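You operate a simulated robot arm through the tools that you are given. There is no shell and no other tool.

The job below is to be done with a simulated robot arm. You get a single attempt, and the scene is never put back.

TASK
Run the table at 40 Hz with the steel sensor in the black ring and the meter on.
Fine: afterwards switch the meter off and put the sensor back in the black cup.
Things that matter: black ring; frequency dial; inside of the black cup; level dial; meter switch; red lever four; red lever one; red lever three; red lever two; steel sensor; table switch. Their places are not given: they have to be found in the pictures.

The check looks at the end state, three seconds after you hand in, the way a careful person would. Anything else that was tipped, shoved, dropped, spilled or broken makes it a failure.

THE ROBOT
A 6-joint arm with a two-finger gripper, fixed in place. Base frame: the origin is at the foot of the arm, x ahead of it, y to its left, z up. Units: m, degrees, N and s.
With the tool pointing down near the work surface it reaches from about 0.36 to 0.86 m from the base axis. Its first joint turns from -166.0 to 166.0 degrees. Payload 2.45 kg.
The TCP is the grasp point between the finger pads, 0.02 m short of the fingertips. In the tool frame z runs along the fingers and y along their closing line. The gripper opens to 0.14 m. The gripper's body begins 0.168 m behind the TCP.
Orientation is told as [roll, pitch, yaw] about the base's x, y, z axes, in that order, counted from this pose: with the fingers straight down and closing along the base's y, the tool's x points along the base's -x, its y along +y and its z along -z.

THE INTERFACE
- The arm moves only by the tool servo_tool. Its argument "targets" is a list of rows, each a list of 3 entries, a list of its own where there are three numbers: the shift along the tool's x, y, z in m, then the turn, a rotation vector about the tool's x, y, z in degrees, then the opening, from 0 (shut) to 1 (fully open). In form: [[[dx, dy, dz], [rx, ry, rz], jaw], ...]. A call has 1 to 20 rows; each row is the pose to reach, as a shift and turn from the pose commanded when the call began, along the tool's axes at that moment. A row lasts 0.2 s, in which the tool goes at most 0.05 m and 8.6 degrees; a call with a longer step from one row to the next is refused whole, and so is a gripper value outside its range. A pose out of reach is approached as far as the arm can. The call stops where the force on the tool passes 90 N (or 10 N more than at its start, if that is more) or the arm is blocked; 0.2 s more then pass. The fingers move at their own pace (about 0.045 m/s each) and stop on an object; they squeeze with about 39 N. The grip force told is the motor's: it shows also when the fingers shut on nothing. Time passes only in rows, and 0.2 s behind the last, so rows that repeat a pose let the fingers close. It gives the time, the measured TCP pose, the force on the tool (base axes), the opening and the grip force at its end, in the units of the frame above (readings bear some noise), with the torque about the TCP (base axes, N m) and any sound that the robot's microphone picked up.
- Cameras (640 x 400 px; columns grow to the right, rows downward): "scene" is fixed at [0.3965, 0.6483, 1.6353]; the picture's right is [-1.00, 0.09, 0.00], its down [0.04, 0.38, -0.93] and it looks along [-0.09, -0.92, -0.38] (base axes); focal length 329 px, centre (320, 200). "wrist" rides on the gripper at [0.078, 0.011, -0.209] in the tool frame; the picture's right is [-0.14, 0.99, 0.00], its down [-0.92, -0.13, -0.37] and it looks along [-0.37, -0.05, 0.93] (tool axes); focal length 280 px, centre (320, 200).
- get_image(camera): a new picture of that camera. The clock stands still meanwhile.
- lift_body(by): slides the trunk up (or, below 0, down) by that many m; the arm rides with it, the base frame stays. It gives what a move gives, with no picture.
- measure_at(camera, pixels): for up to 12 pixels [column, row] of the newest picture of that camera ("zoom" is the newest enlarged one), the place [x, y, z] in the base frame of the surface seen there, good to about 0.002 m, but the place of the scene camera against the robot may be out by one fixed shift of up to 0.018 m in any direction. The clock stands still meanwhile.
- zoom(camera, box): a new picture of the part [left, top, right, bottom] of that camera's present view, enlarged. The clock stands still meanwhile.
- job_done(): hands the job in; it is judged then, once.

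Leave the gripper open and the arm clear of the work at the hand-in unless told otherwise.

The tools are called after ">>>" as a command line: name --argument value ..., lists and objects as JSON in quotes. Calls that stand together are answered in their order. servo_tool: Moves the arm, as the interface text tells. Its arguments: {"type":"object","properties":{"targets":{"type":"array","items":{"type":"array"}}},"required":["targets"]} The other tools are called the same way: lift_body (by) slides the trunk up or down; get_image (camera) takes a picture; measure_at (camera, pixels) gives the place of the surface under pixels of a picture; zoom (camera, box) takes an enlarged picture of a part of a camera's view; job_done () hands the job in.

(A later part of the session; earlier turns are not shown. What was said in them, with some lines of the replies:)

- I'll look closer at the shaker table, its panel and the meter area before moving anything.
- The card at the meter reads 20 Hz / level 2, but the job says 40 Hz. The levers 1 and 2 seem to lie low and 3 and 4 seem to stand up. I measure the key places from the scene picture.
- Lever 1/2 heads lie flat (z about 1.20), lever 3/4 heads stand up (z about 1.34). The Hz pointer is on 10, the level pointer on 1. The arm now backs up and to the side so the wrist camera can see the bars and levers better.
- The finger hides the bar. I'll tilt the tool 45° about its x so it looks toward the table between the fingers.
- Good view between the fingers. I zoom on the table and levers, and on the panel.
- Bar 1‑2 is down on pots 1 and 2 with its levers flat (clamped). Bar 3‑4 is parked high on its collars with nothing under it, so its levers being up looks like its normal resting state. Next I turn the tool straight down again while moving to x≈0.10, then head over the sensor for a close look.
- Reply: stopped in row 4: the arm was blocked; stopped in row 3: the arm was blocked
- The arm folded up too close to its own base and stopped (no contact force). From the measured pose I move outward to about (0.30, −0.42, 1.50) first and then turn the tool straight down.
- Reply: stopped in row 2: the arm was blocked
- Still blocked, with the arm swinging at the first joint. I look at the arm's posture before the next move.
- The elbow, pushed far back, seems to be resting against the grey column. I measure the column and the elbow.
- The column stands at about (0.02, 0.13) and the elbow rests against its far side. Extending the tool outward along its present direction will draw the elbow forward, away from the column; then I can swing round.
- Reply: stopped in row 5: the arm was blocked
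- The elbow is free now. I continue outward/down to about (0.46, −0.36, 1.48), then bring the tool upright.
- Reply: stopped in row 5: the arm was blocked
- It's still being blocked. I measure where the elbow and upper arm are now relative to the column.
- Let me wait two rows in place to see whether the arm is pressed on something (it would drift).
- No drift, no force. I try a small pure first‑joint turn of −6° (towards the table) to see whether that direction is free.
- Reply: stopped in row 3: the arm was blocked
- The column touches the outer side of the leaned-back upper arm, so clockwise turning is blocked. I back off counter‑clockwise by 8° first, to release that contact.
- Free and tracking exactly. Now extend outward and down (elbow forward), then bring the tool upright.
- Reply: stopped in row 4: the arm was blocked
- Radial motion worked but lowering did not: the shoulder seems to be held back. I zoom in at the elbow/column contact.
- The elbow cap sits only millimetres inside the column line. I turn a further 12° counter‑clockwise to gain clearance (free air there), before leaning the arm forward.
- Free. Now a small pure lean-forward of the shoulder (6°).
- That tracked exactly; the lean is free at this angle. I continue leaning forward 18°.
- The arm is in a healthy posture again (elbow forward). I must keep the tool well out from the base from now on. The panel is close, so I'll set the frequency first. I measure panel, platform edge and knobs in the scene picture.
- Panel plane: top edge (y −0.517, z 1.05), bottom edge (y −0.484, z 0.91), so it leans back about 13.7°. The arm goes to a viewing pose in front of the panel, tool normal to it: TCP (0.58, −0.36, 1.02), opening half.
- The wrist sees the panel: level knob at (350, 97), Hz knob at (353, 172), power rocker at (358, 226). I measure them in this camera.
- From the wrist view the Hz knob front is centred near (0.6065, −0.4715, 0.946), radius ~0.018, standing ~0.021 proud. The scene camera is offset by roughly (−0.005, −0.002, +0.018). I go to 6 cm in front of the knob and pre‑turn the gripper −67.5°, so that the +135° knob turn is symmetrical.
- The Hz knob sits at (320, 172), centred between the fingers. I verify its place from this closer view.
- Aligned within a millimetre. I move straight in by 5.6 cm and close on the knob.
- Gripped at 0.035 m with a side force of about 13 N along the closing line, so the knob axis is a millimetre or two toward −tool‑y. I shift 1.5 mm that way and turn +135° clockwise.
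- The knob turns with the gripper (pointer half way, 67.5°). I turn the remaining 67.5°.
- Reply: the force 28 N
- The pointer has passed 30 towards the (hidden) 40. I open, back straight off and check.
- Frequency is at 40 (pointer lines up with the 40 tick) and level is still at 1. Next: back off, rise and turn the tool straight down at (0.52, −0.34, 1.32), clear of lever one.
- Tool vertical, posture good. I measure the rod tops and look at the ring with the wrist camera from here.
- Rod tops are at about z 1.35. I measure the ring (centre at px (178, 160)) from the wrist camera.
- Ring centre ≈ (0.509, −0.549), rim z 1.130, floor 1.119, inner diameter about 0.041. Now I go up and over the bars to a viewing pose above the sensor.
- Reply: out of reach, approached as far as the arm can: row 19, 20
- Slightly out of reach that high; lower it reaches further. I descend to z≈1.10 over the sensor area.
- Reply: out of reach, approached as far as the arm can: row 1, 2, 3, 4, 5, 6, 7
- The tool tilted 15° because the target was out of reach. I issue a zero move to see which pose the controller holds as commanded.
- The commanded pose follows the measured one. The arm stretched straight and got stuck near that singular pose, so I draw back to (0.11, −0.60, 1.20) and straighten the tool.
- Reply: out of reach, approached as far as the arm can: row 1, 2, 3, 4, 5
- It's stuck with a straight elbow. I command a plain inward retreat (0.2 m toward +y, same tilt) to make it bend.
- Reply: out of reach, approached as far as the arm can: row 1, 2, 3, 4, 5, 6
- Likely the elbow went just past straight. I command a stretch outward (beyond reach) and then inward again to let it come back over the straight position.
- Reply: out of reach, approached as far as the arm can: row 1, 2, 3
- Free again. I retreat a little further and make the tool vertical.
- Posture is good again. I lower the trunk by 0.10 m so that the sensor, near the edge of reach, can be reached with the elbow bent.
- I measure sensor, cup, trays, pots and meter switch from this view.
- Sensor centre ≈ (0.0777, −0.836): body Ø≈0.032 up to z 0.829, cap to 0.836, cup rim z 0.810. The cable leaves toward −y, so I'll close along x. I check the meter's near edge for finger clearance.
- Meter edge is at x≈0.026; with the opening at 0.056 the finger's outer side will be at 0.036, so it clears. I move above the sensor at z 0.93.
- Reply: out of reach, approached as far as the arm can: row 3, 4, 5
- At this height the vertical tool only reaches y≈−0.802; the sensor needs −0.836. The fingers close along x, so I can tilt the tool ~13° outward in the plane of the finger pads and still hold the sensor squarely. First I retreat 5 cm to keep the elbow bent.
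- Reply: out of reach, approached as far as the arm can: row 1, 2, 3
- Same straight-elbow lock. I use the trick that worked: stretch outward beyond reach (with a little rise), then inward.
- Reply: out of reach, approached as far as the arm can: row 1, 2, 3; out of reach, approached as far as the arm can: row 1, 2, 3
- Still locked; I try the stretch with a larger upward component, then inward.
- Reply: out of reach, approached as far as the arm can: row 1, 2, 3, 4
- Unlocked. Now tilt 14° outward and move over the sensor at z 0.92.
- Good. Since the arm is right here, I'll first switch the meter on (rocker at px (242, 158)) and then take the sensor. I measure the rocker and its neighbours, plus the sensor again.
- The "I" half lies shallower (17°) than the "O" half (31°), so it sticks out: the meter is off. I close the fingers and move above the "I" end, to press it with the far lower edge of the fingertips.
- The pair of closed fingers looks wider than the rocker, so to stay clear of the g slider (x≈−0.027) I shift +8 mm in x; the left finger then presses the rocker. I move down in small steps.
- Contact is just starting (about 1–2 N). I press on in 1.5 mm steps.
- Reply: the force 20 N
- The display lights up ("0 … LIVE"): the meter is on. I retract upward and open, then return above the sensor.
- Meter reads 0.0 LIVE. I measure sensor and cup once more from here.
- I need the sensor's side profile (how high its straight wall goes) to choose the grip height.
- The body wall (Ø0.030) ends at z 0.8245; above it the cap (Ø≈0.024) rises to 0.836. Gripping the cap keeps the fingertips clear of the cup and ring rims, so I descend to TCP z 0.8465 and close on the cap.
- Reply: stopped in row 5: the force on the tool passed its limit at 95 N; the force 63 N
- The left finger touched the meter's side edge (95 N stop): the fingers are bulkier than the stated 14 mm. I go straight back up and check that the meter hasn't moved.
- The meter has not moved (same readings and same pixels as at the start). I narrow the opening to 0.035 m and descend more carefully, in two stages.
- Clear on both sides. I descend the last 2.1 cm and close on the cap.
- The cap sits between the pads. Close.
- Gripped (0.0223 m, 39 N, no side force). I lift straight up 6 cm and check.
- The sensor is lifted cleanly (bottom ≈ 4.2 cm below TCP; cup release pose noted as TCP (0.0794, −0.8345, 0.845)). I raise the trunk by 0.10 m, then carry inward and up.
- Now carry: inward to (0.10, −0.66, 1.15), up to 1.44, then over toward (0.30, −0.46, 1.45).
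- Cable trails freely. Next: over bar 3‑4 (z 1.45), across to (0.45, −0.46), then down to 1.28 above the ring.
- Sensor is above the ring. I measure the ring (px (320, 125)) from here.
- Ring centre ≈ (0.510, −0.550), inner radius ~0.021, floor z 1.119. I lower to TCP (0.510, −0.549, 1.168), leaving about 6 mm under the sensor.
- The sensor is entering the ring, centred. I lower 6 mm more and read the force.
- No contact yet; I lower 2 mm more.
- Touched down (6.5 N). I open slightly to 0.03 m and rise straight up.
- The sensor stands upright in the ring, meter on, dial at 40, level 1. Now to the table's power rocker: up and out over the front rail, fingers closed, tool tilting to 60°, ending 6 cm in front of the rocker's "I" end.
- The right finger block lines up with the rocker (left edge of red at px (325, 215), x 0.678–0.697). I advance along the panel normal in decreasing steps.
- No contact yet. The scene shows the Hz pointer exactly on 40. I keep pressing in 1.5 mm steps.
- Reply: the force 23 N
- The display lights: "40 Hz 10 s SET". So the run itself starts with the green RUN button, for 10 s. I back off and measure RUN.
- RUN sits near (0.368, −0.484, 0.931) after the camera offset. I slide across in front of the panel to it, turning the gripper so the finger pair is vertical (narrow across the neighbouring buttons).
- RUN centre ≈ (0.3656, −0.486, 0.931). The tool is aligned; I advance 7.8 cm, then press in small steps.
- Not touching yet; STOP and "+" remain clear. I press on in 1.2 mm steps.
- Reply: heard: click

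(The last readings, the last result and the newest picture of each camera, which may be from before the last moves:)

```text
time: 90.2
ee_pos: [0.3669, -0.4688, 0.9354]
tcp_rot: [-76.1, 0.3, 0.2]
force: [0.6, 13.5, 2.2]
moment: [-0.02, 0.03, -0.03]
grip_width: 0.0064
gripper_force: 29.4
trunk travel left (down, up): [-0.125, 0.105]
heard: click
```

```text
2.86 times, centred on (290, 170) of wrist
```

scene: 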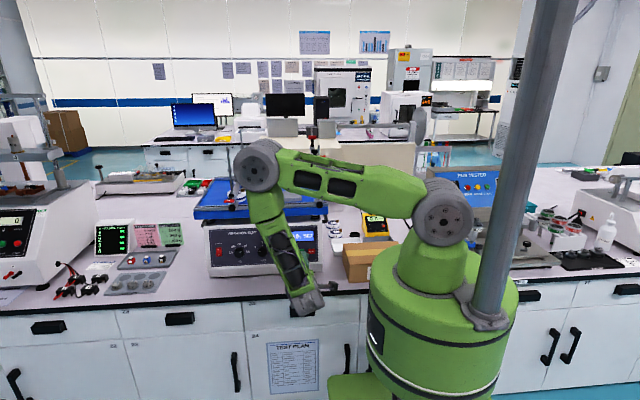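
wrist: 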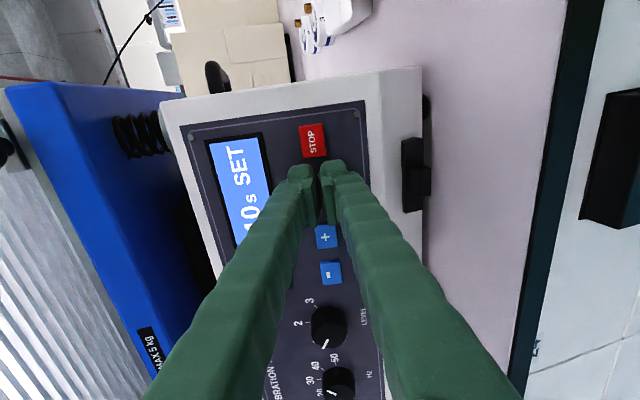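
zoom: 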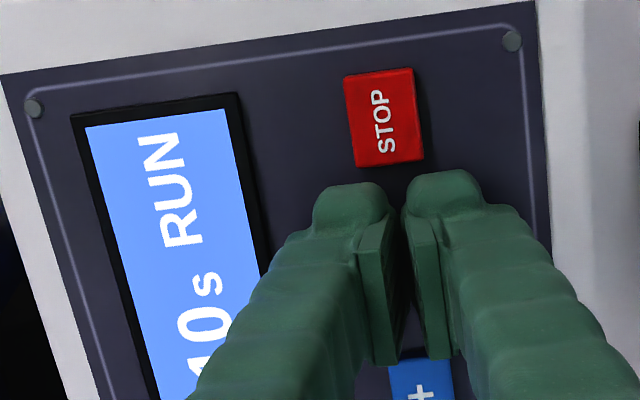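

Click, and the display says RUN. I back off and watch the run on the scene camera.

>>> servo_tool --targets '[[[0, 0, -0.02], [0, 0, 0], 0], [[0, 0, -0.05], [0, 0, 0], 0], [[0, 0, -0.08], [0, 0, 0], 0], [[0, 0, -0.08], [0, 0, 0], 0], [[0, 0, -0.08], [0, 0, 0], 0]]'

>>> get_image --camera "scene"

>>> zoom --camera "scene" --box '[180, 120, 340, 220]'

>>> zoom --camera "scene" --box '[310, 180, 438, 260]'

>>> get_image --camera "wrist"

```text
time: 91.4
ee_pos: [0.3655, -0.392, 0.9544]
tcp_rot: [-76.2, 0.3, 0.2]
force: [-0.9, -0.2, 0.4]
moment: [0.0, 0.05, 0.01]
grip_width: 0.0
gripper_force: 29.7
trunk travel left (down, up): [-0.125, 0.105]
```

```text
taken
```

scene: 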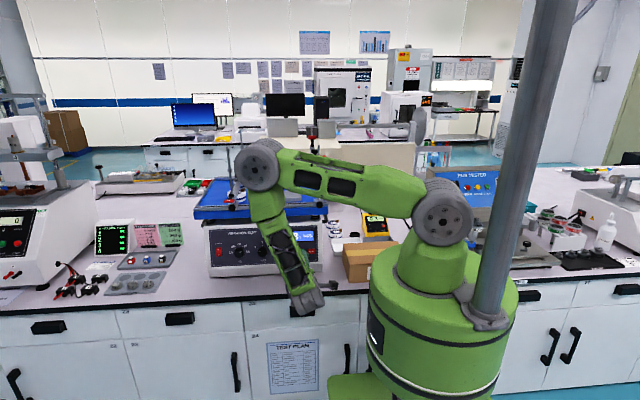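

```text
4.00 times, centred on (260, 170) of scene
```

zoom: 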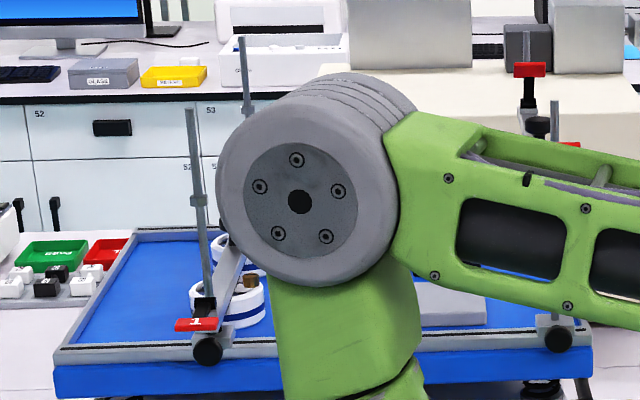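

```text
5.00 times, centred on (374, 220) of scene
```

zoom: 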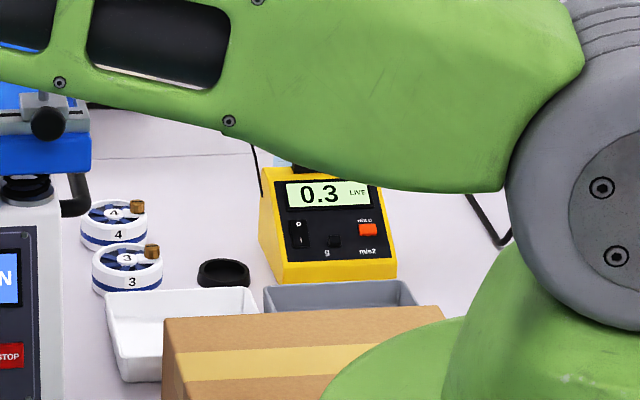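

```text
taken
```

wrist: 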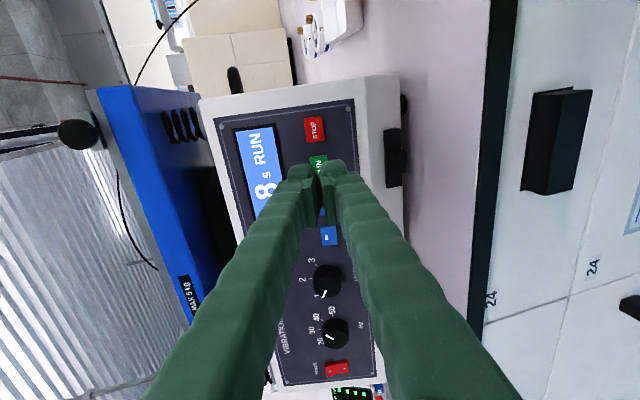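

The run is on: meter reads 0.3, timer at 8 s. I wait in place for it to finish.

>>> servo_tool --targets '[[[0, 0, 0], [0, 0, 0], 0], [[0, 0, 0], [0, 0, 0], 0], [[0, 0, 0], [0, 0, 0], 0], [[0, 0, 0], [0, 0, 0], 0], [[0, 0, 0], [0, 0, 0], 0], [[0, 0, 0], [0, 0, 0], 0], [[0, 0, 0], [0, 0, 0], 0], [[0, 0, 0], [0, 0, 0], 0], [[0, 0, 0], [0, 0, 0], 0], [[0, 0, 0], [0, 0, 0], 0], [[0, 0, 0], [0, 0, 0], 0], [[0, 0, 0], [0, 0, 0], 0], [[0, 0, 0], [0, 0, 0], 0], [[0, 0, 0], [0, 0, 0], 0], [[0, 0, 0], [0, 0, 0], 0], [[0, 0, 0], [0, 0, 0], 0], [[0, 0, 0], [0, 0, 0], 0], [[0, 0, 0], [0, 0, 0], 0], [[0, 0, 0], [0, 0, 0], 0], [[0, 0, 0], [0, 0, 0], 0]]'

>>> zoom --camera "wrist" --box '[200, 80, 360, 220]'

>>> servo_tool --targets '[[[0, 0, 0], [0, 0, 0], 0], [[0, 0, 0], [0, 0, 0], 0], [[0, 0, 0], [0, 0, 0], 0], [[0, 0, 0], [0, 0, 0], 0], [[0, 0, 0], [0, 0, 0], 0], [[0, 0, 0], [0, 0, 0], 0], [[0, 0, 0], [0, 0, 0], 0], [[0, 0, 0], [0, 0, 0], 0], [[0, 0, 0], [0, 0, 0], 0], [[0, 0, 0], [0, 0, 0], 0], [[0, 0, 0], [0, 0, 0], 0], [[0, 0, 0], [0, 0, 0], 0], [[0, 0, 0], [0, 0, 0], 0], [[0, 0, 0], [0, 0, 0], 0], [[0, 0, 0], [0, 0, 0], 0], [[0, 0, 0], [0, 0, 0], 0], [[0, 0, 0], [0, 0, 0], 0], [[0, 0, 0], [0, 0, 0], 0], [[0, 0, 0], [0, 0, 0], 0], [[0, 0, 0], [0, 0, 0], 0]]'

>>> servo_tool --targets '[[[0, 0, 0], [0, 0, 0], 0], [[0, 0, 0], [0, 0, 0], 0], [[0, 0, 0], [0, 0, 0], 0], [[0, 0, 0], [0, 0, 0], 0], [[0, 0, 0], [0, 0, 0], 0], [[0, 0, 0], [0, 0, 0], 0]]'

>>> zoom --camera "wrist" --box '[200, 80, 360, 220]'

>>> get_image --camera "scene"

>>> zoom --camera "scene" --box '[310, 180, 438, 260]'

```text
time: 95.6
ee_pos: [0.3651, -0.3934, 0.9555]
tcp_rot: [-76.1, 0.3, 0.2]
force: [0.1, 0.4, 0.5]
moment: [0.02, 0.01, -0.02]
grip_width: 0.0002
gripper_force: 29.1
trunk travel left (down, up): [-0.125, 0.105]
```

```text
2.86 times, centred on (280, 150) of wrist
```

zoom: 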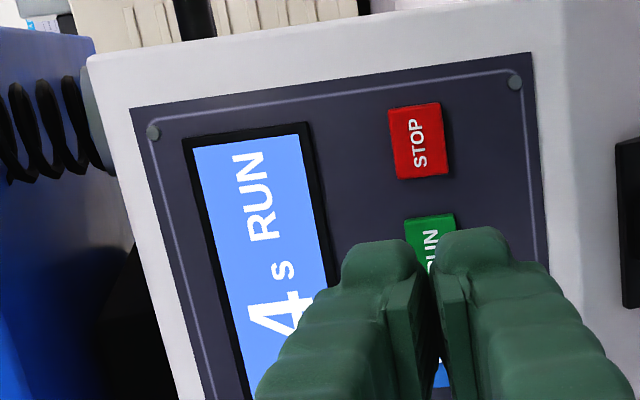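

```text
time: 99.8
ee_pos: [0.3648, -0.3915, 0.9542]
tcp_rot: [-76.2, 0.3, 0.2]
force: [-0.1, 0.3, 0.2]
moment: [0.01, 0.03, -0.02]
grip_width: 0.0
gripper_force: 28.8
trunk travel left (down, up): [-0.125, 0.105]
```

```text
time: 101.2
ee_pos: [0.365, -0.3913, 0.9545]
tcp_rot: [-76.2, 0.3, 0.2]
force: [0.0, -0.8, -0.2]
moment: [0.02, 0.02, -0.02]
grip_width: 0.0001
gripper_force: 29.0
trunk travel left (down, up): [-0.125, 0.105]
```

```text
2.86 times, centred on (280, 150) of wrist
```

zoom: 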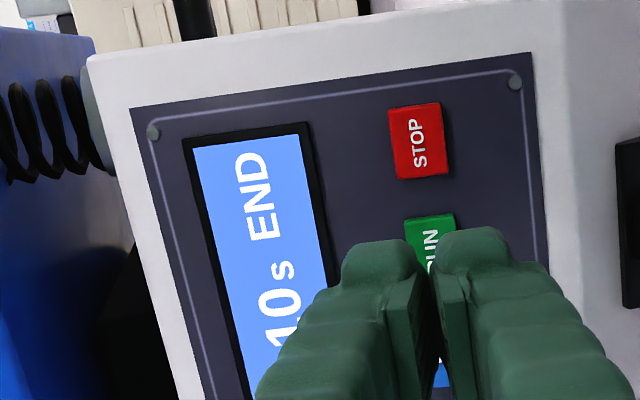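

```text
taken
```

scene: 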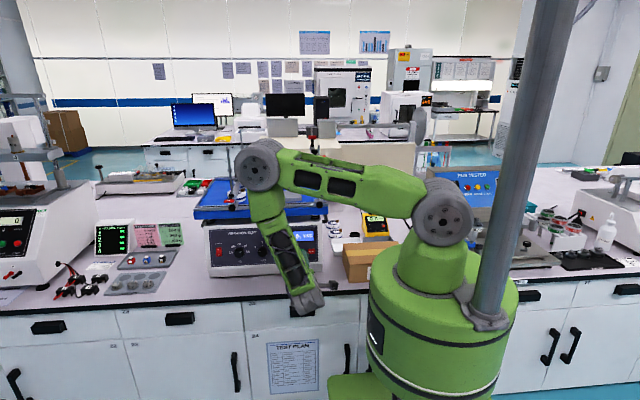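

```text
5.00 times, centred on (374, 220) of scene
```

zoom: 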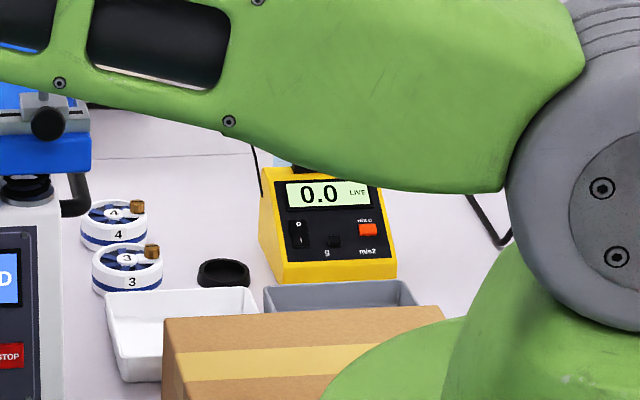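

The run is complete: display "END", meter back to 0.0 LIVE. Now I fetch the sensor: back off, rise in front of the table and turn the gripper to the same tilted grasp orientation as before, at (0.45, −0.35, 1.30).

>>> servo_tool --targets '[[[0, 0.0059, -0.0243], [0, 0, 0], 0], [[0, 0.0118, -0.0486], [0, 0, 0], 0], [[-0.0065, -0.0142, -0.0542], [-3.73, 3.73, 6.17], 0], [[-0.0131, -0.0402, -0.0599], [-7.46, 7.46, 12.34], 0], [[-0.0196, -0.0661, -0.0655], [-11.19, 11.19, 18.51], 0], [[-0.0262, -0.0921, -0.0712], [-14.92, 14.92, 24.68], 0.1], [[-0.0327, -0.1181, -0.0768], [-18.65, 18.65, 30.85], 0.25], [[-0.0392, -0.1441, -0.0824], [-22.38, 22.38, 37.02], 0.25], [[-0.0458, -0.1701, -0.0881], [-26.11, 26.11, 43.19], 0.25], [[-0.0523, -0.196, -0.0937], [-29.84, 29.84, 49.36], 0.25], [[-0.0589, -0.222, -0.0994], [-33.57, 33.57, 55.53], 0.25], [[-0.0654, -0.248, -0.105], [-37.3, 37.3, 61.7], 0.25], [[-0.0719, -0.274, -0.1106], [-41.03, 41.03, 67.87], 0.25], [[-0.0785, -0.3, -0.1163], [-44.76, 44.76, 74.04], 0.25], [[-0.085, -0.3259, -0.1219], [-48.5, 48.5, 80.2], 0.25], [[-0.085, -0.3259, -0.1219], [-48.5, 48.5, 80.2], 0.25]]'

>>> get_image --camera "scene"

>>> zoom --camera "scene" --box '[180, 120, 340, 220]'

```text
time: 104.6
ee_pos: [0.4529, -0.3507, 1.2995]
tcp_rot: [-0.3, -13.8, -89.8]
force: [-0.7, 0.4, -0.1]
moment: [0.02, -0.02, -0.02]
grip_width: 0.0349
gripper_force: 0.1
trunk travel left (down, up): [-0.125, 0.105]
```

```text
taken
```

scene: 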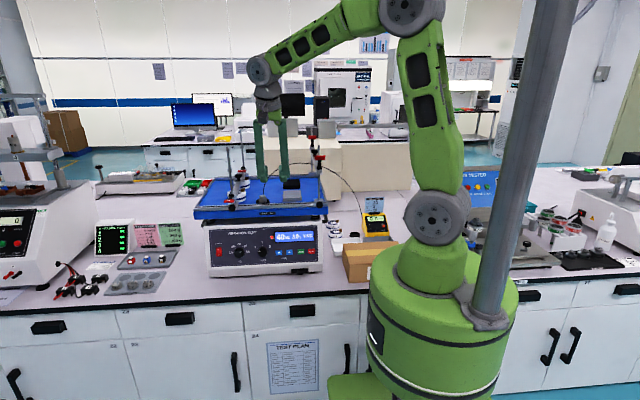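

```text
4.00 times, centred on (260, 170) of scene
```

zoom: 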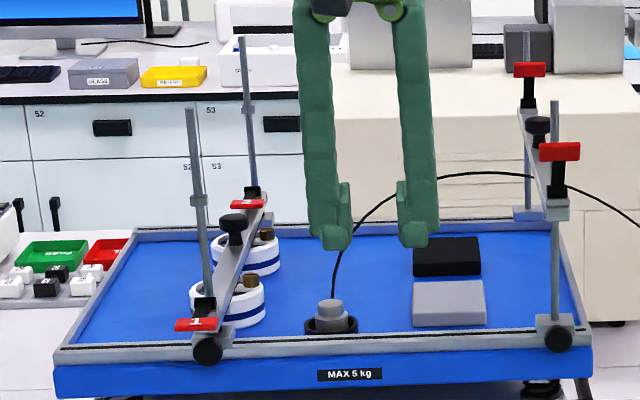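

Bars, levers and pots are as before; the sensor stands in the ring. I move over it at z 1.24.

>>> servo_tool --targets '[[[-0.0388, 0.014, 0.0097], [0, 0, 0], 0.25], [[-0.0776, 0.028, 0.0194], [0, 0, 0], 0.25], [[-0.1164, 0.0421, 0.029], [0, 0, 0], 0.25], [[-0.1552, 0.0561, 0.0387], [0, 0, 0], 0.25], [[-0.1666, 0.0561, 0.0725], [0, 0, 0], 0.25], [[-0.1779, 0.0561, 0.1062], [0, 0, 0], 0.25], [[-0.1779, 0.0561, 0.1062], [0, 0, 0], 0.25]]'

>>> get_image --camera "wrist"

>>> zoom --camera "wrist" --box '[260, 100, 380, 175]'

>>> measure_at --camera "zoom" --pixels '[[320, 240], [320, 200], [320, 160], [270, 240], [370, 240], [320, 290], [310, 250], [320, 220]]'

```text
time: 106.2
ee_pos: [0.5097, -0.5486, 1.2381]
tcp_rot: [-0.3, -13.8, -89.8]
force: [-0.7, -0.2, -0.8]
moment: [-0.03, 0.02, 0.02]
grip_width: 0.035
gripper_force: 0.1
trunk travel left (down, up): [-0.125, 0.105]
```

```text
taken
```

wrist: 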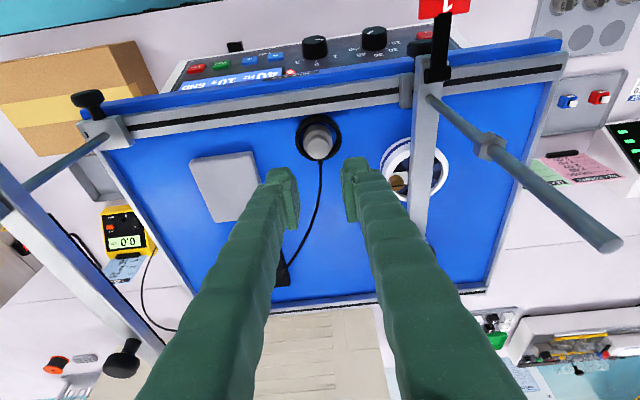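

```text
5.33 times, centred on (320, 138) of wrist
```

zoom: 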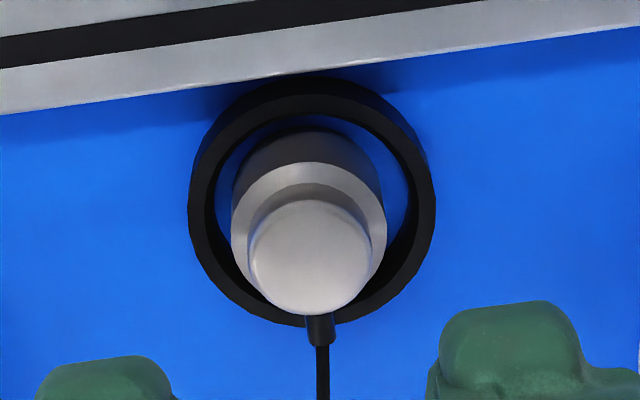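

```text
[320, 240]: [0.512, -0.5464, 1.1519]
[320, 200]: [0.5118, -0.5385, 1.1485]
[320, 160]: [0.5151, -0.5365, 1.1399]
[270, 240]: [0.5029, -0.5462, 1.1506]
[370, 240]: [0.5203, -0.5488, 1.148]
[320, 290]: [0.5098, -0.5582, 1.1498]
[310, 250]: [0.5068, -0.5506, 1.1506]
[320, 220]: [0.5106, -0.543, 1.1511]
```

The sensor cap is centred near (0.508, −0.551), top z 1.151. I descend to the release pose (z 1.1615) and close.

>>> servo_tool --targets '[[[0.0044, -0.0007, 0.0186], [0, 0, 0], 0.25], [[0.0088, -0.0007, 0.0373], [0, 0, 0], 0.25], [[0.0131, -0.0007, 0.0559], [0, 0, 0], 0.25], [[0.0175, -0.0007, 0.0745], [0, 0, 0], 0.25], [[0.0175, -0.0007, 0.0745], [0, 0, 0], 0.25], [[0.0175, -0.0007, 0.0745], [0, 0, 0], 0.1], [[0.0175, -0.0007, 0.0745], [0, 0, 0], 0], [[0.0175, -0.0007, 0.0745], [0, 0, 0], 0], [[0.0175, -0.0007, 0.0745], [0, 0, 0], 0]]'

>>> zoom --camera "scene" --box '[232, 170, 296, 210]'

>>> zoom --camera "wrist" --box '[260, 120, 380, 195]'

```text
time: 108.2
ee_pos: [0.507, -0.551, 1.1605]
tcp_rot: [-0.3, -13.9, -89.8]
force: [-0.1, -0.7, -2.0]
moment: [-0.07, 0.03, 0.0]
grip_width: 0.0227
gripper_force: 39.3
trunk travel left (down, up): [-0.125, 0.105]
```

```text
10.00 times, centred on (264, 190) of scene
```

zoom: 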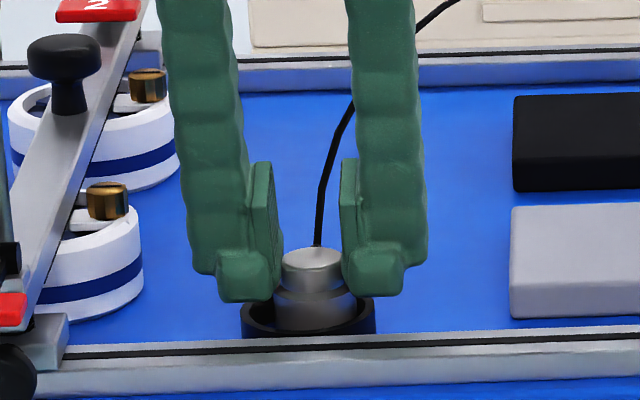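

```text
5.33 times, centred on (320, 158) of wrist
```

zoom: 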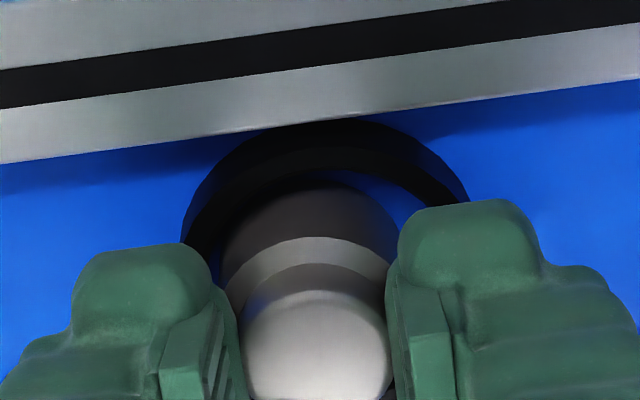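

Gripped (0.0227 m). I lift and carry back along the same route: up, over bar 3‑4, to (0.133, −0.562, 1.44).

>>> servo_tool --targets '[[[-0.0036, 0, -0.0146], [0, 0, 0], 0], [[-0.0121, 0, -0.0485], [0, 0, 0], 0], [[-0.0206, 0, -0.0825], [0, 0, 0], 0], [[-0.029, 0, -0.1164], [0, 0, 0], 0], [[-0.0186, -0.0114, -0.1499], [0, 0, 0], 0], [[-0.0082, -0.0228, -0.1834], [0, 0, 0], 0], [[0.0022, -0.0342, -0.217], [0, 0, 0], 0], [[0.0126, -0.0456, -0.2505], [0, 0, 0], 0], [[0.023, -0.057, -0.284], [0, 0, 0], 0], [[0.0218, -0.0945, -0.2889], [0, 0, 0], 0], [[0.0206, -0.132, -0.2937], [0, 0, 0], 0], [[0.0193, -0.1695, -0.2986], [0, 0, 0], 0], [[0.0181, -0.207, -0.3034], [0, 0, 0], 0], [[-0.0012, -0.2404, -0.2965], [0, 0, 0], 0], [[-0.0205, -0.2738, -0.2896], [0, 0, 0], 0], [[-0.0398, -0.3072, -0.2828], [0, 0, 0], 0], [[-0.0591, -0.3406, -0.2759], [0, 0, 0], 0], [[-0.0784, -0.374, -0.269], [0, 0, 0], 0]]'

>>> get_image --camera "scene"

>>> get_image --camera "wrist"

>>> zoom --camera "scene" --box '[180, 120, 340, 220]'

```text
time: 112.0
ee_pos: [0.1345, -0.5635, 1.442]
tcp_rot: [-0.2, -13.8, -89.7]
force: [-0.3, -0.4, -1.9]
moment: [0.05, -0.05, 0.01]
grip_width: 0.0228
gripper_force: 38.9
trunk travel left (down, up): [-0.125, 0.105]
```

```text
taken
```

scene: 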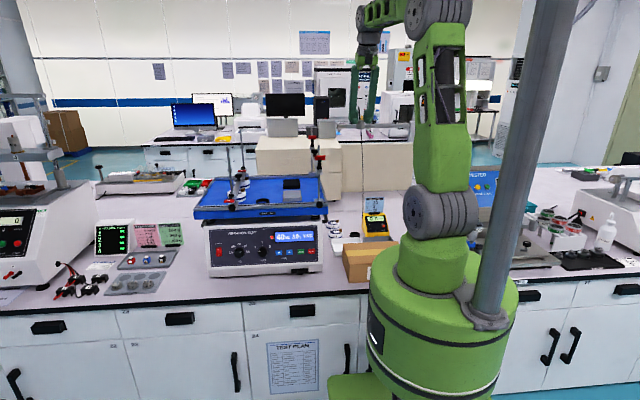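

```text
taken
```

wrist: 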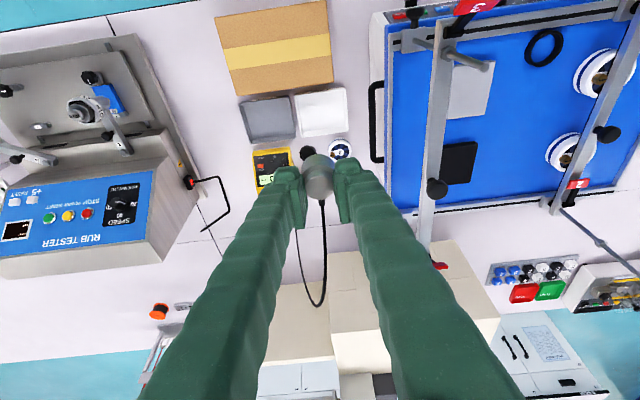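

```text
4.00 times, centred on (260, 170) of scene
```

zoom: 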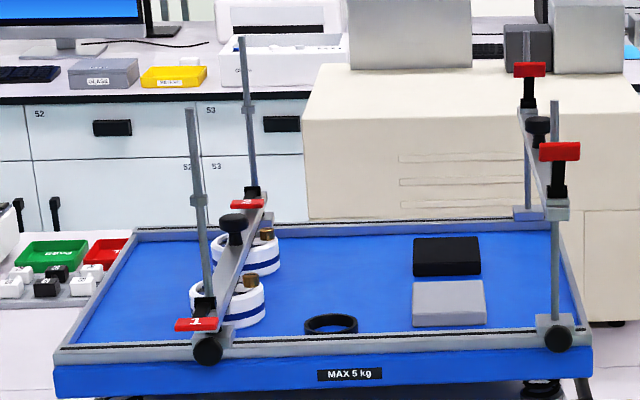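

The table looks just as at the start (ring empty, levers unchanged). I go back down to above the cup: (0.0785, −0.835, 1.006), then lower the trunk.

>>> servo_tool --targets '[[[-0.0033, -0.0049, 0.0438], [0, 0, 0], 0], [[-0.0066, -0.0099, 0.0876], [0, 0, 0], 0], [[-0.0099, -0.0148, 0.1314], [0, 0, 0], 0], [[-0.0131, -0.0197, 0.1752], [0, 0, 0], 0], [[-0.0164, -0.0246, 0.219], [0, 0, 0], 0], [[-0.0197, -0.0296, 0.2628], [0, 0, 0], 0], [[-0.023, -0.0345, 0.3066], [0, 0, 0], 0], [[-0.0455, -0.0381, 0.337], [0, 0, 0], 0], [[-0.068, -0.0417, 0.3673], [0, 0, 0], 0], [[-0.0905, -0.0453, 0.3977], [0, 0, 0], 0], [[-0.1129, -0.0488, 0.4281], [0, 0, 0], 0], [[-0.1354, -0.0524, 0.4584], [0, 0, 0], 0], [[-0.1579, -0.056, 0.4888], [0, 0, 0], 0], [[-0.1579, -0.056, 0.4888], [0, 0, 0], 0]]'

>>> lift_body --by -0.1

>>> get_image --camera "wrist"

>>> zoom --camera "wrist" --box '[260, 90, 380, 220]'

>>> zoom --camera "scene" --box '[310, 180, 438, 260]'

```text
time: 115.0
ee_pos: [0.0777, -0.833, 1.0074]
tcp_rot: [-0.3, -13.8, -89.6]
force: [0.1, 0.6, -1.0]
moment: [-0.02, 0.01, 0.01]
grip_width: 0.0224
gripper_force: 39.3
trunk travel left (down, up): [-0.125, 0.105]
```

```text
time: 116.3
ee_pos: [0.0776, -0.8342, 0.9087]
tcp_rot: [-0.3, -13.9, -89.7]
force: [0.2, -0.8, -0.5]
moment: [0.02, -0.02, 0.0]
grip_width: 0.0227
gripper_force: 39.0
trunk travel left (down, up): [-0.025, 0.205]
```

```text
taken
```

wrist: 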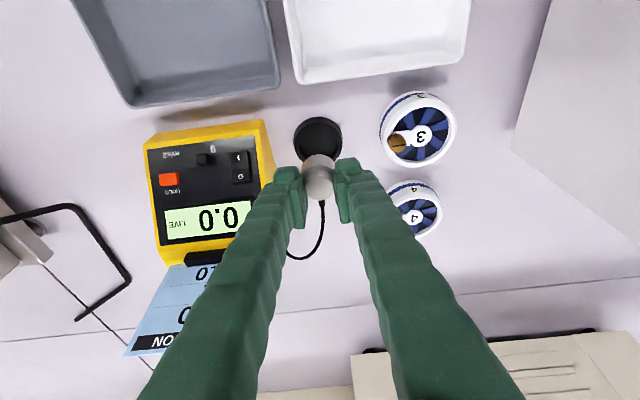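

```text
3.08 times, centred on (320, 155) of wrist
```

zoom: 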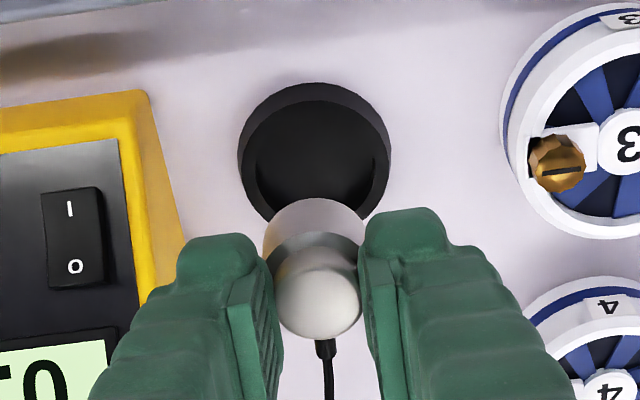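

```text
5.00 times, centred on (374, 220) of scene
```

zoom: 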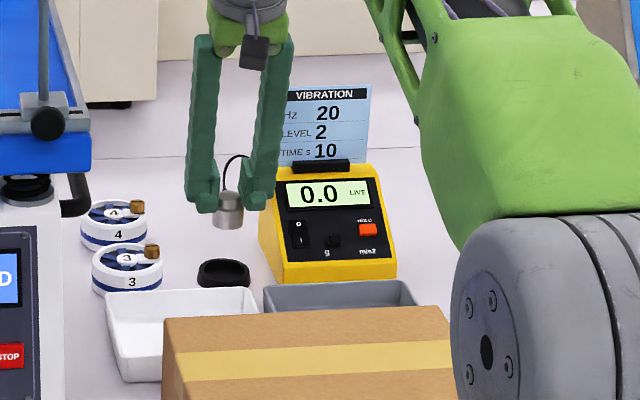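

I verify the cup's centre before lowering.

>>> measure_at --camera "zoom" --pixels '[[250, 165], [381, 160], [318, 98], [262, 200], [315, 150], [270, 115], [365, 115]]'

```text
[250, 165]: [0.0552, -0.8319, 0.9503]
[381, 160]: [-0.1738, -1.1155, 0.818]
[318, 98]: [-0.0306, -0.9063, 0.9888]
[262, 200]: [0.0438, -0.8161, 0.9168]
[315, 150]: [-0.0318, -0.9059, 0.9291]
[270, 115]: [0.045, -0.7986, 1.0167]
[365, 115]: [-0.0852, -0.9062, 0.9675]
```

Those pixels referred to the scene zoom; I use the wrist picture directly.

>>> measure_at --camera "wrist" --pixels '[[297, 143], [340, 142], [319, 122], [301, 155], [318, 138], [304, 127], [334, 127], [337, 152], [319, 186], [312, 160], [320, 158]]'

```text
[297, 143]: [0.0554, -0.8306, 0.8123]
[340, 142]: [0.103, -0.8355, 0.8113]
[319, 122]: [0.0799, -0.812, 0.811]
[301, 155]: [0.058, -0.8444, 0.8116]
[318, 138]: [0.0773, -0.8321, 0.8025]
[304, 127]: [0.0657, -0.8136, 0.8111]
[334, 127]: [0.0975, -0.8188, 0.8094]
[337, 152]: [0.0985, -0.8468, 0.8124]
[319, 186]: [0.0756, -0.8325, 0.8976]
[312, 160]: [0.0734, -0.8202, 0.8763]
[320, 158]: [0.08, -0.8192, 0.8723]
```

Cup centre ≈ (0.0787, −0.8355), floor 0.8025; the sensor is 1 mm off that, which I correct while lowering to about 8 mm above the floor.

>>> servo_tool --targets '[[[0.0031, 0.001, 0.0138], [0, 0, 0], 0], [[0.0062, 0.001, 0.0277], [0, 0, 0], 0], [[0.0093, 0.001, 0.0415], [0, 0, 0], 0], [[0.0124, 0.001, 0.0553], [0, 0, 0], 0], [[0.0124, 0.001, 0.0553], [0, 0, 0], 0]]'

>>> zoom --camera "scene" --box '[330, 205, 394, 245]'

>>> zoom --camera "wrist" --box '[260, 120, 380, 195]'

```text
time: 117.5
ee_pos: [0.079, -0.835, 0.8502]
tcp_rot: [-0.4, -13.9, -89.7]
force: [-0.7, 0.7, -1.0]
moment: [0.0, 0.02, -0.02]
grip_width: 0.0228
gripper_force: 38.8
trunk travel left (down, up): [-0.025, 0.205]
```

```text
10.00 times, centred on (362, 225) of scene
```

zoom: 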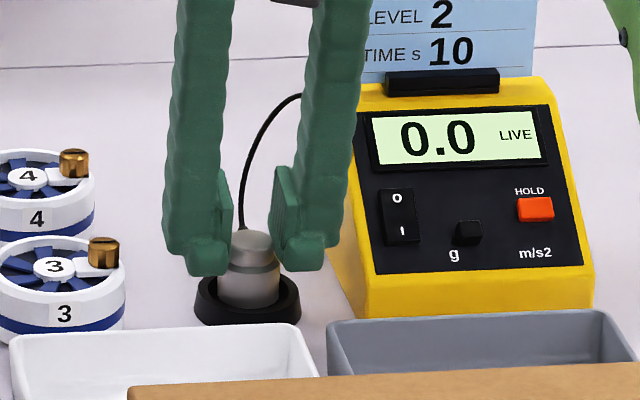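

```text
5.33 times, centred on (320, 158) of wrist
```

zoom: 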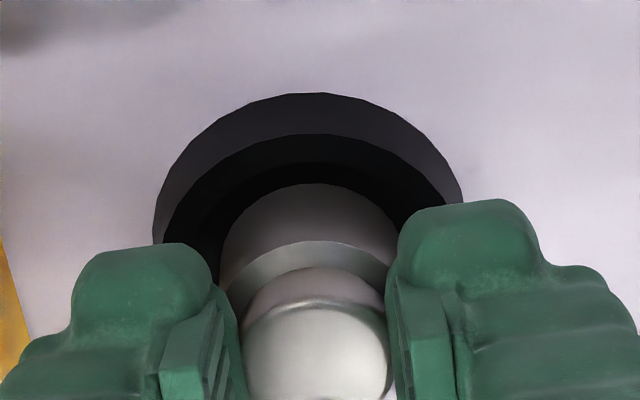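

The sensor is entering the cup, centred. I lower 4 mm, then 2 mm more, reading the force.

>>> servo_tool --targets '[[[0.0005, 0, 0.002], [0, 0, 0], 0], [[0.001, 0, 0.0039], [0, 0, 0], 0], [[0.001, 0, 0.0039], [0, 0, 0], 0]]'

>>> servo_tool --targets '[[[0.0003, 0, 0.001], [0, 0, 0], 0], [[0.0005, 0, 0.002], [0, 0, 0], 0], [[0.0005, 0, 0.002], [0, 0, 0], 0]]'

```text
time: 118.3
ee_pos: [0.0773, -0.835, 0.8469]
tcp_rot: [-0.3, -13.9, -89.6]
force: [-0.4, 0.7, -1.8]
moment: [0.0, 0.0, 0.0]
grip_width: 0.0225
gripper_force: 38.6
trunk travel left (down, up): [-0.025, 0.205]
```

```text
time: 119.1
ee_pos: [0.0786, -0.8356, 0.846]
tcp_rot: [-0.3, -13.9, -89.6]
force: [-0.2, 1.2, 5.0]
moment: [0.09, 0.0, -0.01]
grip_width: 0.0226
gripper_force: 38.7
trunk travel left (down, up): [-0.025, 0.205]
```

Seated (5 N). Open a little and rise straight up.

>>> servo_tool --targets '[[[0, 0, 0], [0, 0, 0], 0.22], [[0, 0, 0], [0, 0, 0], 0.22], [[0, 0, 0], [0, 0, 0], 0.22], [[-0.0024, 0, -0.0097], [0, 0, 0], 0.22], [[-0.0073, 0, -0.0291], [0, 0, 0], 0.22], [[-0.0157, 0, -0.0631], [0, 0, 0], 0.22], [[-0.0157, 0, -0.0631], [0, 0, 0], 0.22]]'

>>> get_image --camera "wrist"

>>> zoom --camera "scene" --box '[330, 205, 394, 245]'

>>> zoom --camera "wrist" --box '[220, 90, 380, 190]'

```text
time: 120.7
ee_pos: [0.0792, -0.8349, 0.9103]
tcp_rot: [-0.3, -13.9, -89.7]
force: [-0.2, -1.0, 0.7]
moment: [-0.04, 0.04, 0.01]
grip_width: 0.0309
gripper_force: 0.0
trunk travel left (down, up): [-0.025, 0.205]
```

```text
taken
```

wrist: 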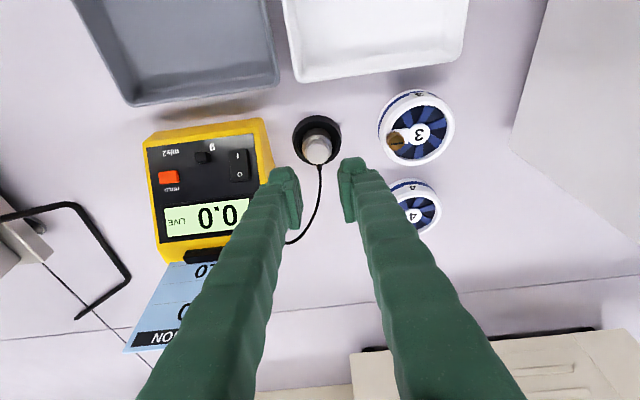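

```text
10.00 times, centred on (362, 225) of scene
```

zoom: 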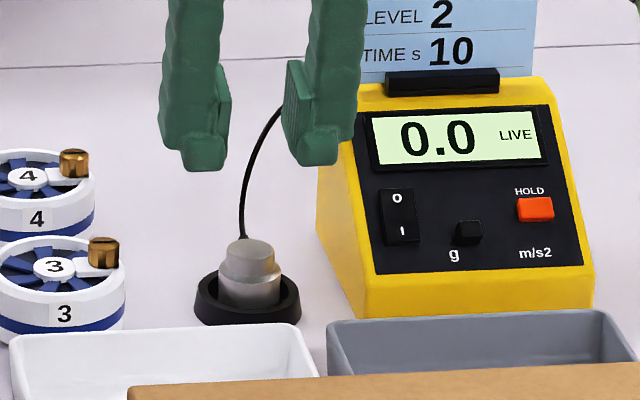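

```text
4.00 times, centred on (300, 140) of wrist
```

zoom: 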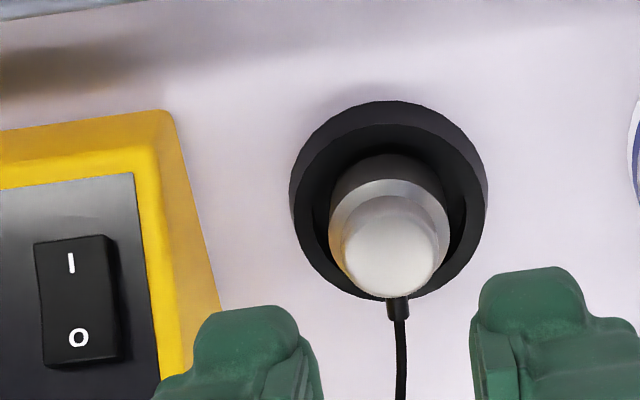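

The sensor sits upright in the cup again. Now the meter switch: I measure the rocker's "O" end, which now stands out.

>>> measure_at --camera "wrist" --pixels '[[238, 152], [238, 156], [239, 160], [239, 165], [240, 170], [240, 174], [240, 178], [241, 180], [246, 172], [233, 174], [203, 158], [240, 185]]'

```text
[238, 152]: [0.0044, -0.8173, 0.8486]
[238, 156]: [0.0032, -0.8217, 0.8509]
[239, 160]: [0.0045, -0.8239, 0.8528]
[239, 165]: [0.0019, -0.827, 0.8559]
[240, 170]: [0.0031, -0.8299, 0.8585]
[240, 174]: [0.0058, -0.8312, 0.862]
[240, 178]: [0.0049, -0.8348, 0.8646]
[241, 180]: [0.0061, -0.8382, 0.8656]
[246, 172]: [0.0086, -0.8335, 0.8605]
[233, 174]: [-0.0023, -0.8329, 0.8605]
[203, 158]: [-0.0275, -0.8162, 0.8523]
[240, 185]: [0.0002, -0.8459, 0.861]
```

"O" end at (0.004, −0.837, 0.8655). I close the fingers and place the far lower edge of the fingertips 3 cm above it.

>>> servo_tool --targets '[[[0.012, -0.01, -0.005], [0, 0, 0], 0.1], [[0.023, -0.03, -0.0057], [0, 0, 0], 0], [[0.023, -0.05, -0.0057], [0, 0, 0], 0], [[0.023, -0.0682, -0.0057], [0, 0, 0], 0], [[0.023, -0.0682, -0.0057], [0, 0, 0], 0]]'

>>> servo_tool --targets '[[[0.0014, 0, 0.0099], [0, 0, 0], 0], [[0.0029, 0, 0.0198], [0, 0, 0], 0], [[0.0034, 0, 0.0238], [0, 0, 0], 0], [[0.0037, 0, 0.0257], [0, 0, 0], 0]]'

>>> zoom --camera "scene" --box '[330, 190, 410, 240]'

>>> zoom --camera "wrist" --box '[220, 130, 400, 240]'

```text
time: 121.9
ee_pos: [0.0115, -0.81, 0.9111]
tcp_rot: [-0.2, -13.9, -89.7]
force: [-0.9, -0.4, 0.4]
moment: [-0.02, -0.03, -0.01]
grip_width: 0.0
gripper_force: 28.9
trunk travel left (down, up): [-0.025, 0.205]
```

```text
time: 122.9
ee_pos: [0.0101, -0.8138, 0.8854]
tcp_rot: [-0.3, -14.0, -89.7]
force: [-0.4, 0.1, 0.1]
moment: [0.01, -0.02, 0.03]
grip_width: 0.0001
gripper_force: 29.4
trunk travel left (down, up): [-0.025, 0.205]
```

```text
8.00 times, centred on (370, 215) of scene
```

zoom: 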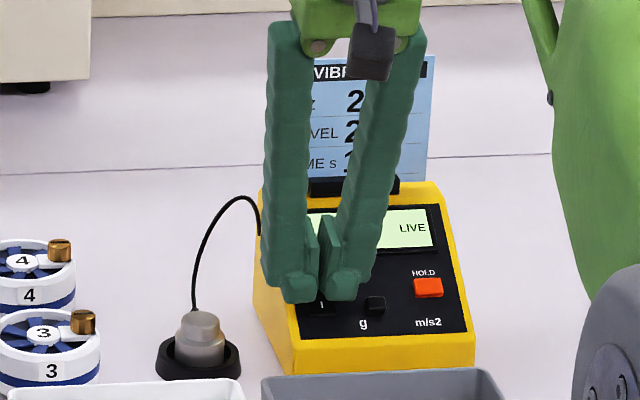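

```text
3.56 times, centred on (310, 185) of wrist
```

zoom: 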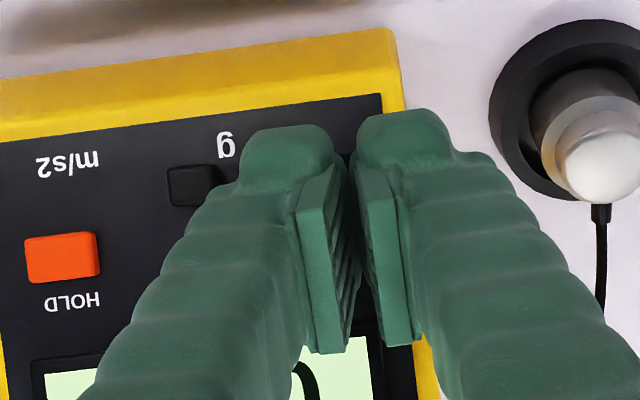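

Nothing touched yet. I press on in ~1.3 mm steps.

>>> servo_tool --targets '[[[0.0003, 0, 0.002], [0, 0, 0], 0], [[0.0006, 0, 0.004], [0, 0, 0], 0], [[0.0008, 0, 0.0053], [0, 0, 0], 0], [[0.001, 0, 0.0066], [0, 0, 0], 0], [[0.001, 0, 0.0066], [0, 0, 0], 0]]'

>>> zoom --camera "scene" --box '[330, 190, 410, 240]'

```text
time: 124.1
ee_pos: [0.0104, -0.8138, 0.8779]
tcp_rot: [-0.3, -13.9, -89.7]
force: [0.5, 1.1, 1.7]
moment: [0.0, -0.01, 0.01]
grip_width: 0.0003
gripper_force: 29.4
trunk travel left (down, up): [-0.025, 0.205]
```

```text
8.00 times, centred on (370, 215) of scene
```

zoom: 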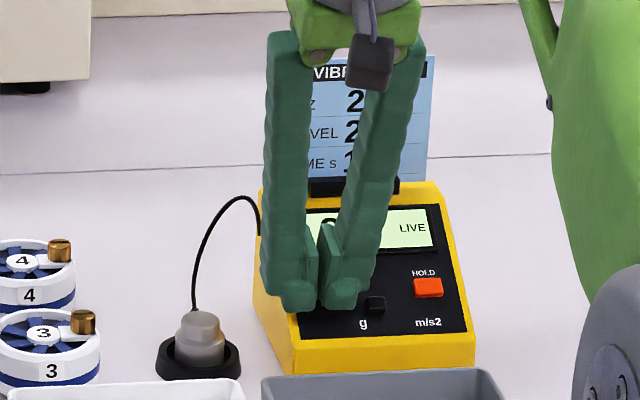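

Light contact (about 2 N), still LIVE. A few more millimetres.

>>> servo_tool --targets '[[[0.0002, 0, 0.0012], [0, 0, 0], 0], [[0.0004, 0, 0.0024], [0, 0, 0], 0], [[0.0005, 0, 0.0036], [0, 0, 0], 0], [[0.0005, 0, 0.0036], [0, 0, 0], 0]]'

>>> zoom --camera "scene" --box '[330, 190, 410, 240]'

```text
time: 125.1
ee_pos: [0.0092, -0.8148, 0.8759]
tcp_rot: [-0.3, -14.0, -89.6]
force: [1.7, 3.4, 10.3]
moment: [-0.14, 0.09, -0.02]
grip_width: 0.0
gripper_force: 29.6
trunk travel left (down, up): [-0.025, 0.205]
```

```text
8.00 times, centred on (370, 215) of scene
```

zoom: 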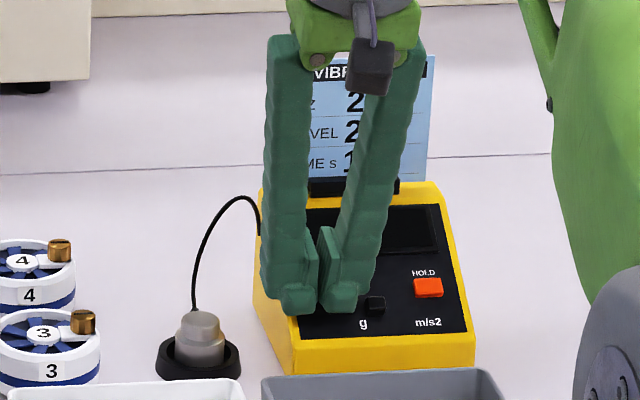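

The display is dark: the meter is off. I retract upward and back, opening the gripper.

>>> servo_tool --targets '[[[0, 0, -0.015], [0, 0, 0], 0], [[0, 0, -0.05], [0, 0, 0], 0], [[0.016, 0.013, -0.088], [0, 0, 0], 0], [[0.032, 0.026, -0.127], [0, 0, 0], 0.3], [[0.048, 0.04, -0.165], [0, 0, 0], 0.6], [[0.063, 0.053, -0.204], [0, 0, 0], 1], [[0.079, 0.066, -0.242], [0, 0, 0], 1], [[0.0947, 0.08, -0.2813], [0, 0, 0], 1], [[0.0947, 0.08, -0.2813], [0, 0, 0], 1], [[0.0947, 0.08, -0.2813], [0, 0, 0], 1]]'

>>> get_image --camera "wrist"

>>> zoom --camera "scene" --box '[310, 180, 438, 260]'

>>> zoom --camera "scene" --box '[195, 205, 339, 295]'

>>> zoom --camera "scene" --box '[180, 120, 340, 220]'

>>> get_image --camera "scene"

```text
time: 127.3
ee_pos: [0.0902, -0.6566, 1.1232]
tcp_rot: [-0.2, -13.8, -89.7]
force: [-0.4, -0.5, -0.2]
moment: [0.03, -0.01, -0.01]
grip_width: 0.1389
gripper_force: 0.4
trunk travel left (down, up): [-0.025, 0.205]
```

```text
taken
```

wrist: 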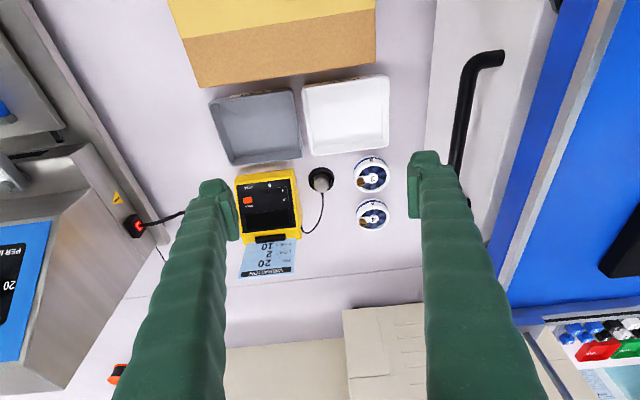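

```text
5.00 times, centred on (374, 220) of scene
```

zoom: 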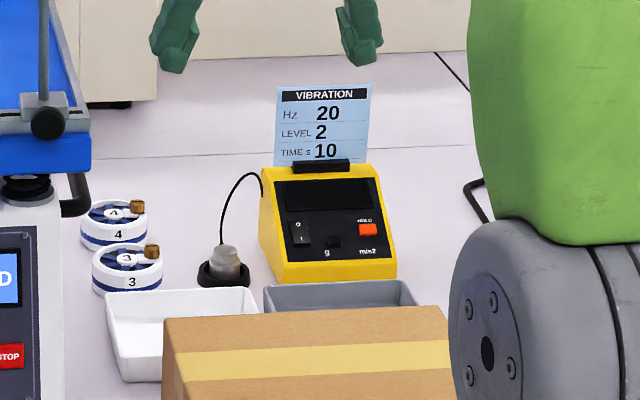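

```text
4.44 times, centred on (267, 250) of scene
```

zoom: 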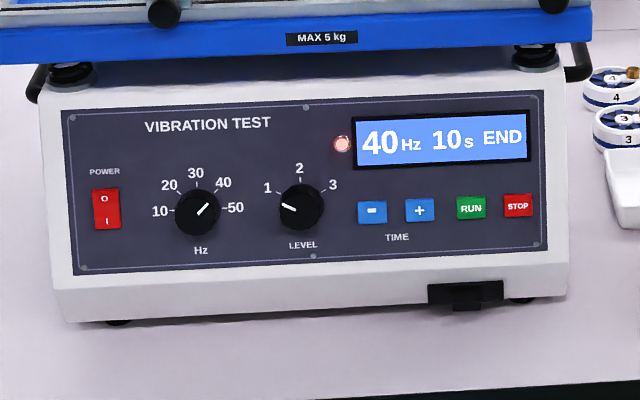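

```text
4.00 times, centred on (260, 170) of scene
```

zoom: 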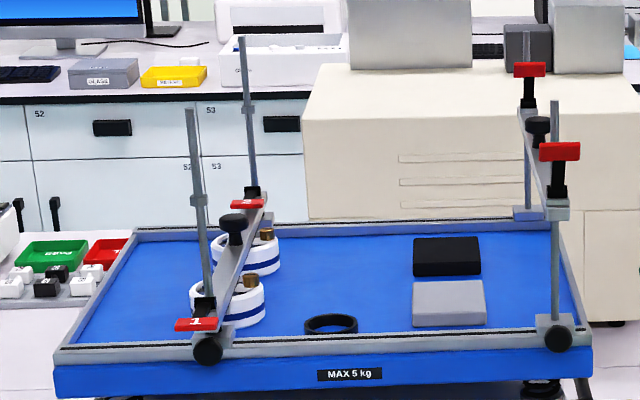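

```text
taken
```

scene: 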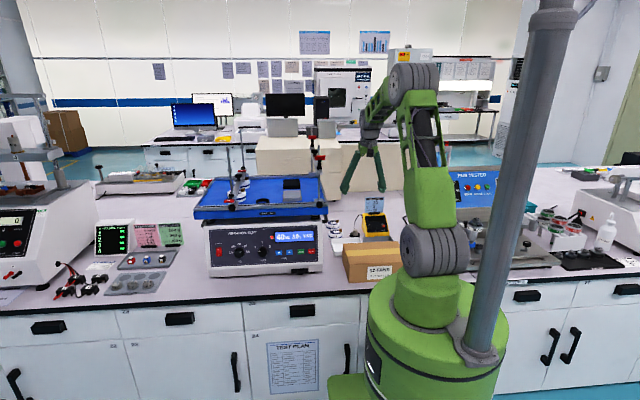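

End state: the panel shows "40 Hz 10 s END", the meter display is dark, and the sensor stands in the black cup. The ring, levers, level dial (1), pots and trays look as they did at the start. The gripper is open and the arm is clear. I was not asked to switch the table off, so I leave it on. I hand the job in.

>>> job_done

```text
The job is handed in.
```

The job is handed in. The table ran its full 10 s at 40 Hz with the steel sensor in the black ring and the meter on. During the run the meter read 0.3, with its unit slider at g.

Afterwards I put the sensor back in the black cup and switched the meter off. In the last pictures the sensor stands upright in the cup, the meter display is dark and the panel reads "40 Hz 10 s END". The gripper is open and the arm is clear.

- **Contact with the meter:** on my first try at the sensor, a finger pressed on the meter's edge and the arm stopped at 95 N. I checked afterwards, and the meter had not moved.
- **Level:** I left it at 1, because you only named the frequency. The card by the meter says 20 Hz at level 2.
- **Levers:** I left all four as they were. Levers one and two are down on their pots. Levers three and four are up on the raised bar, which has nothing under it.
- **Table power:** I left it on, because you did not ask for it to be switched off.
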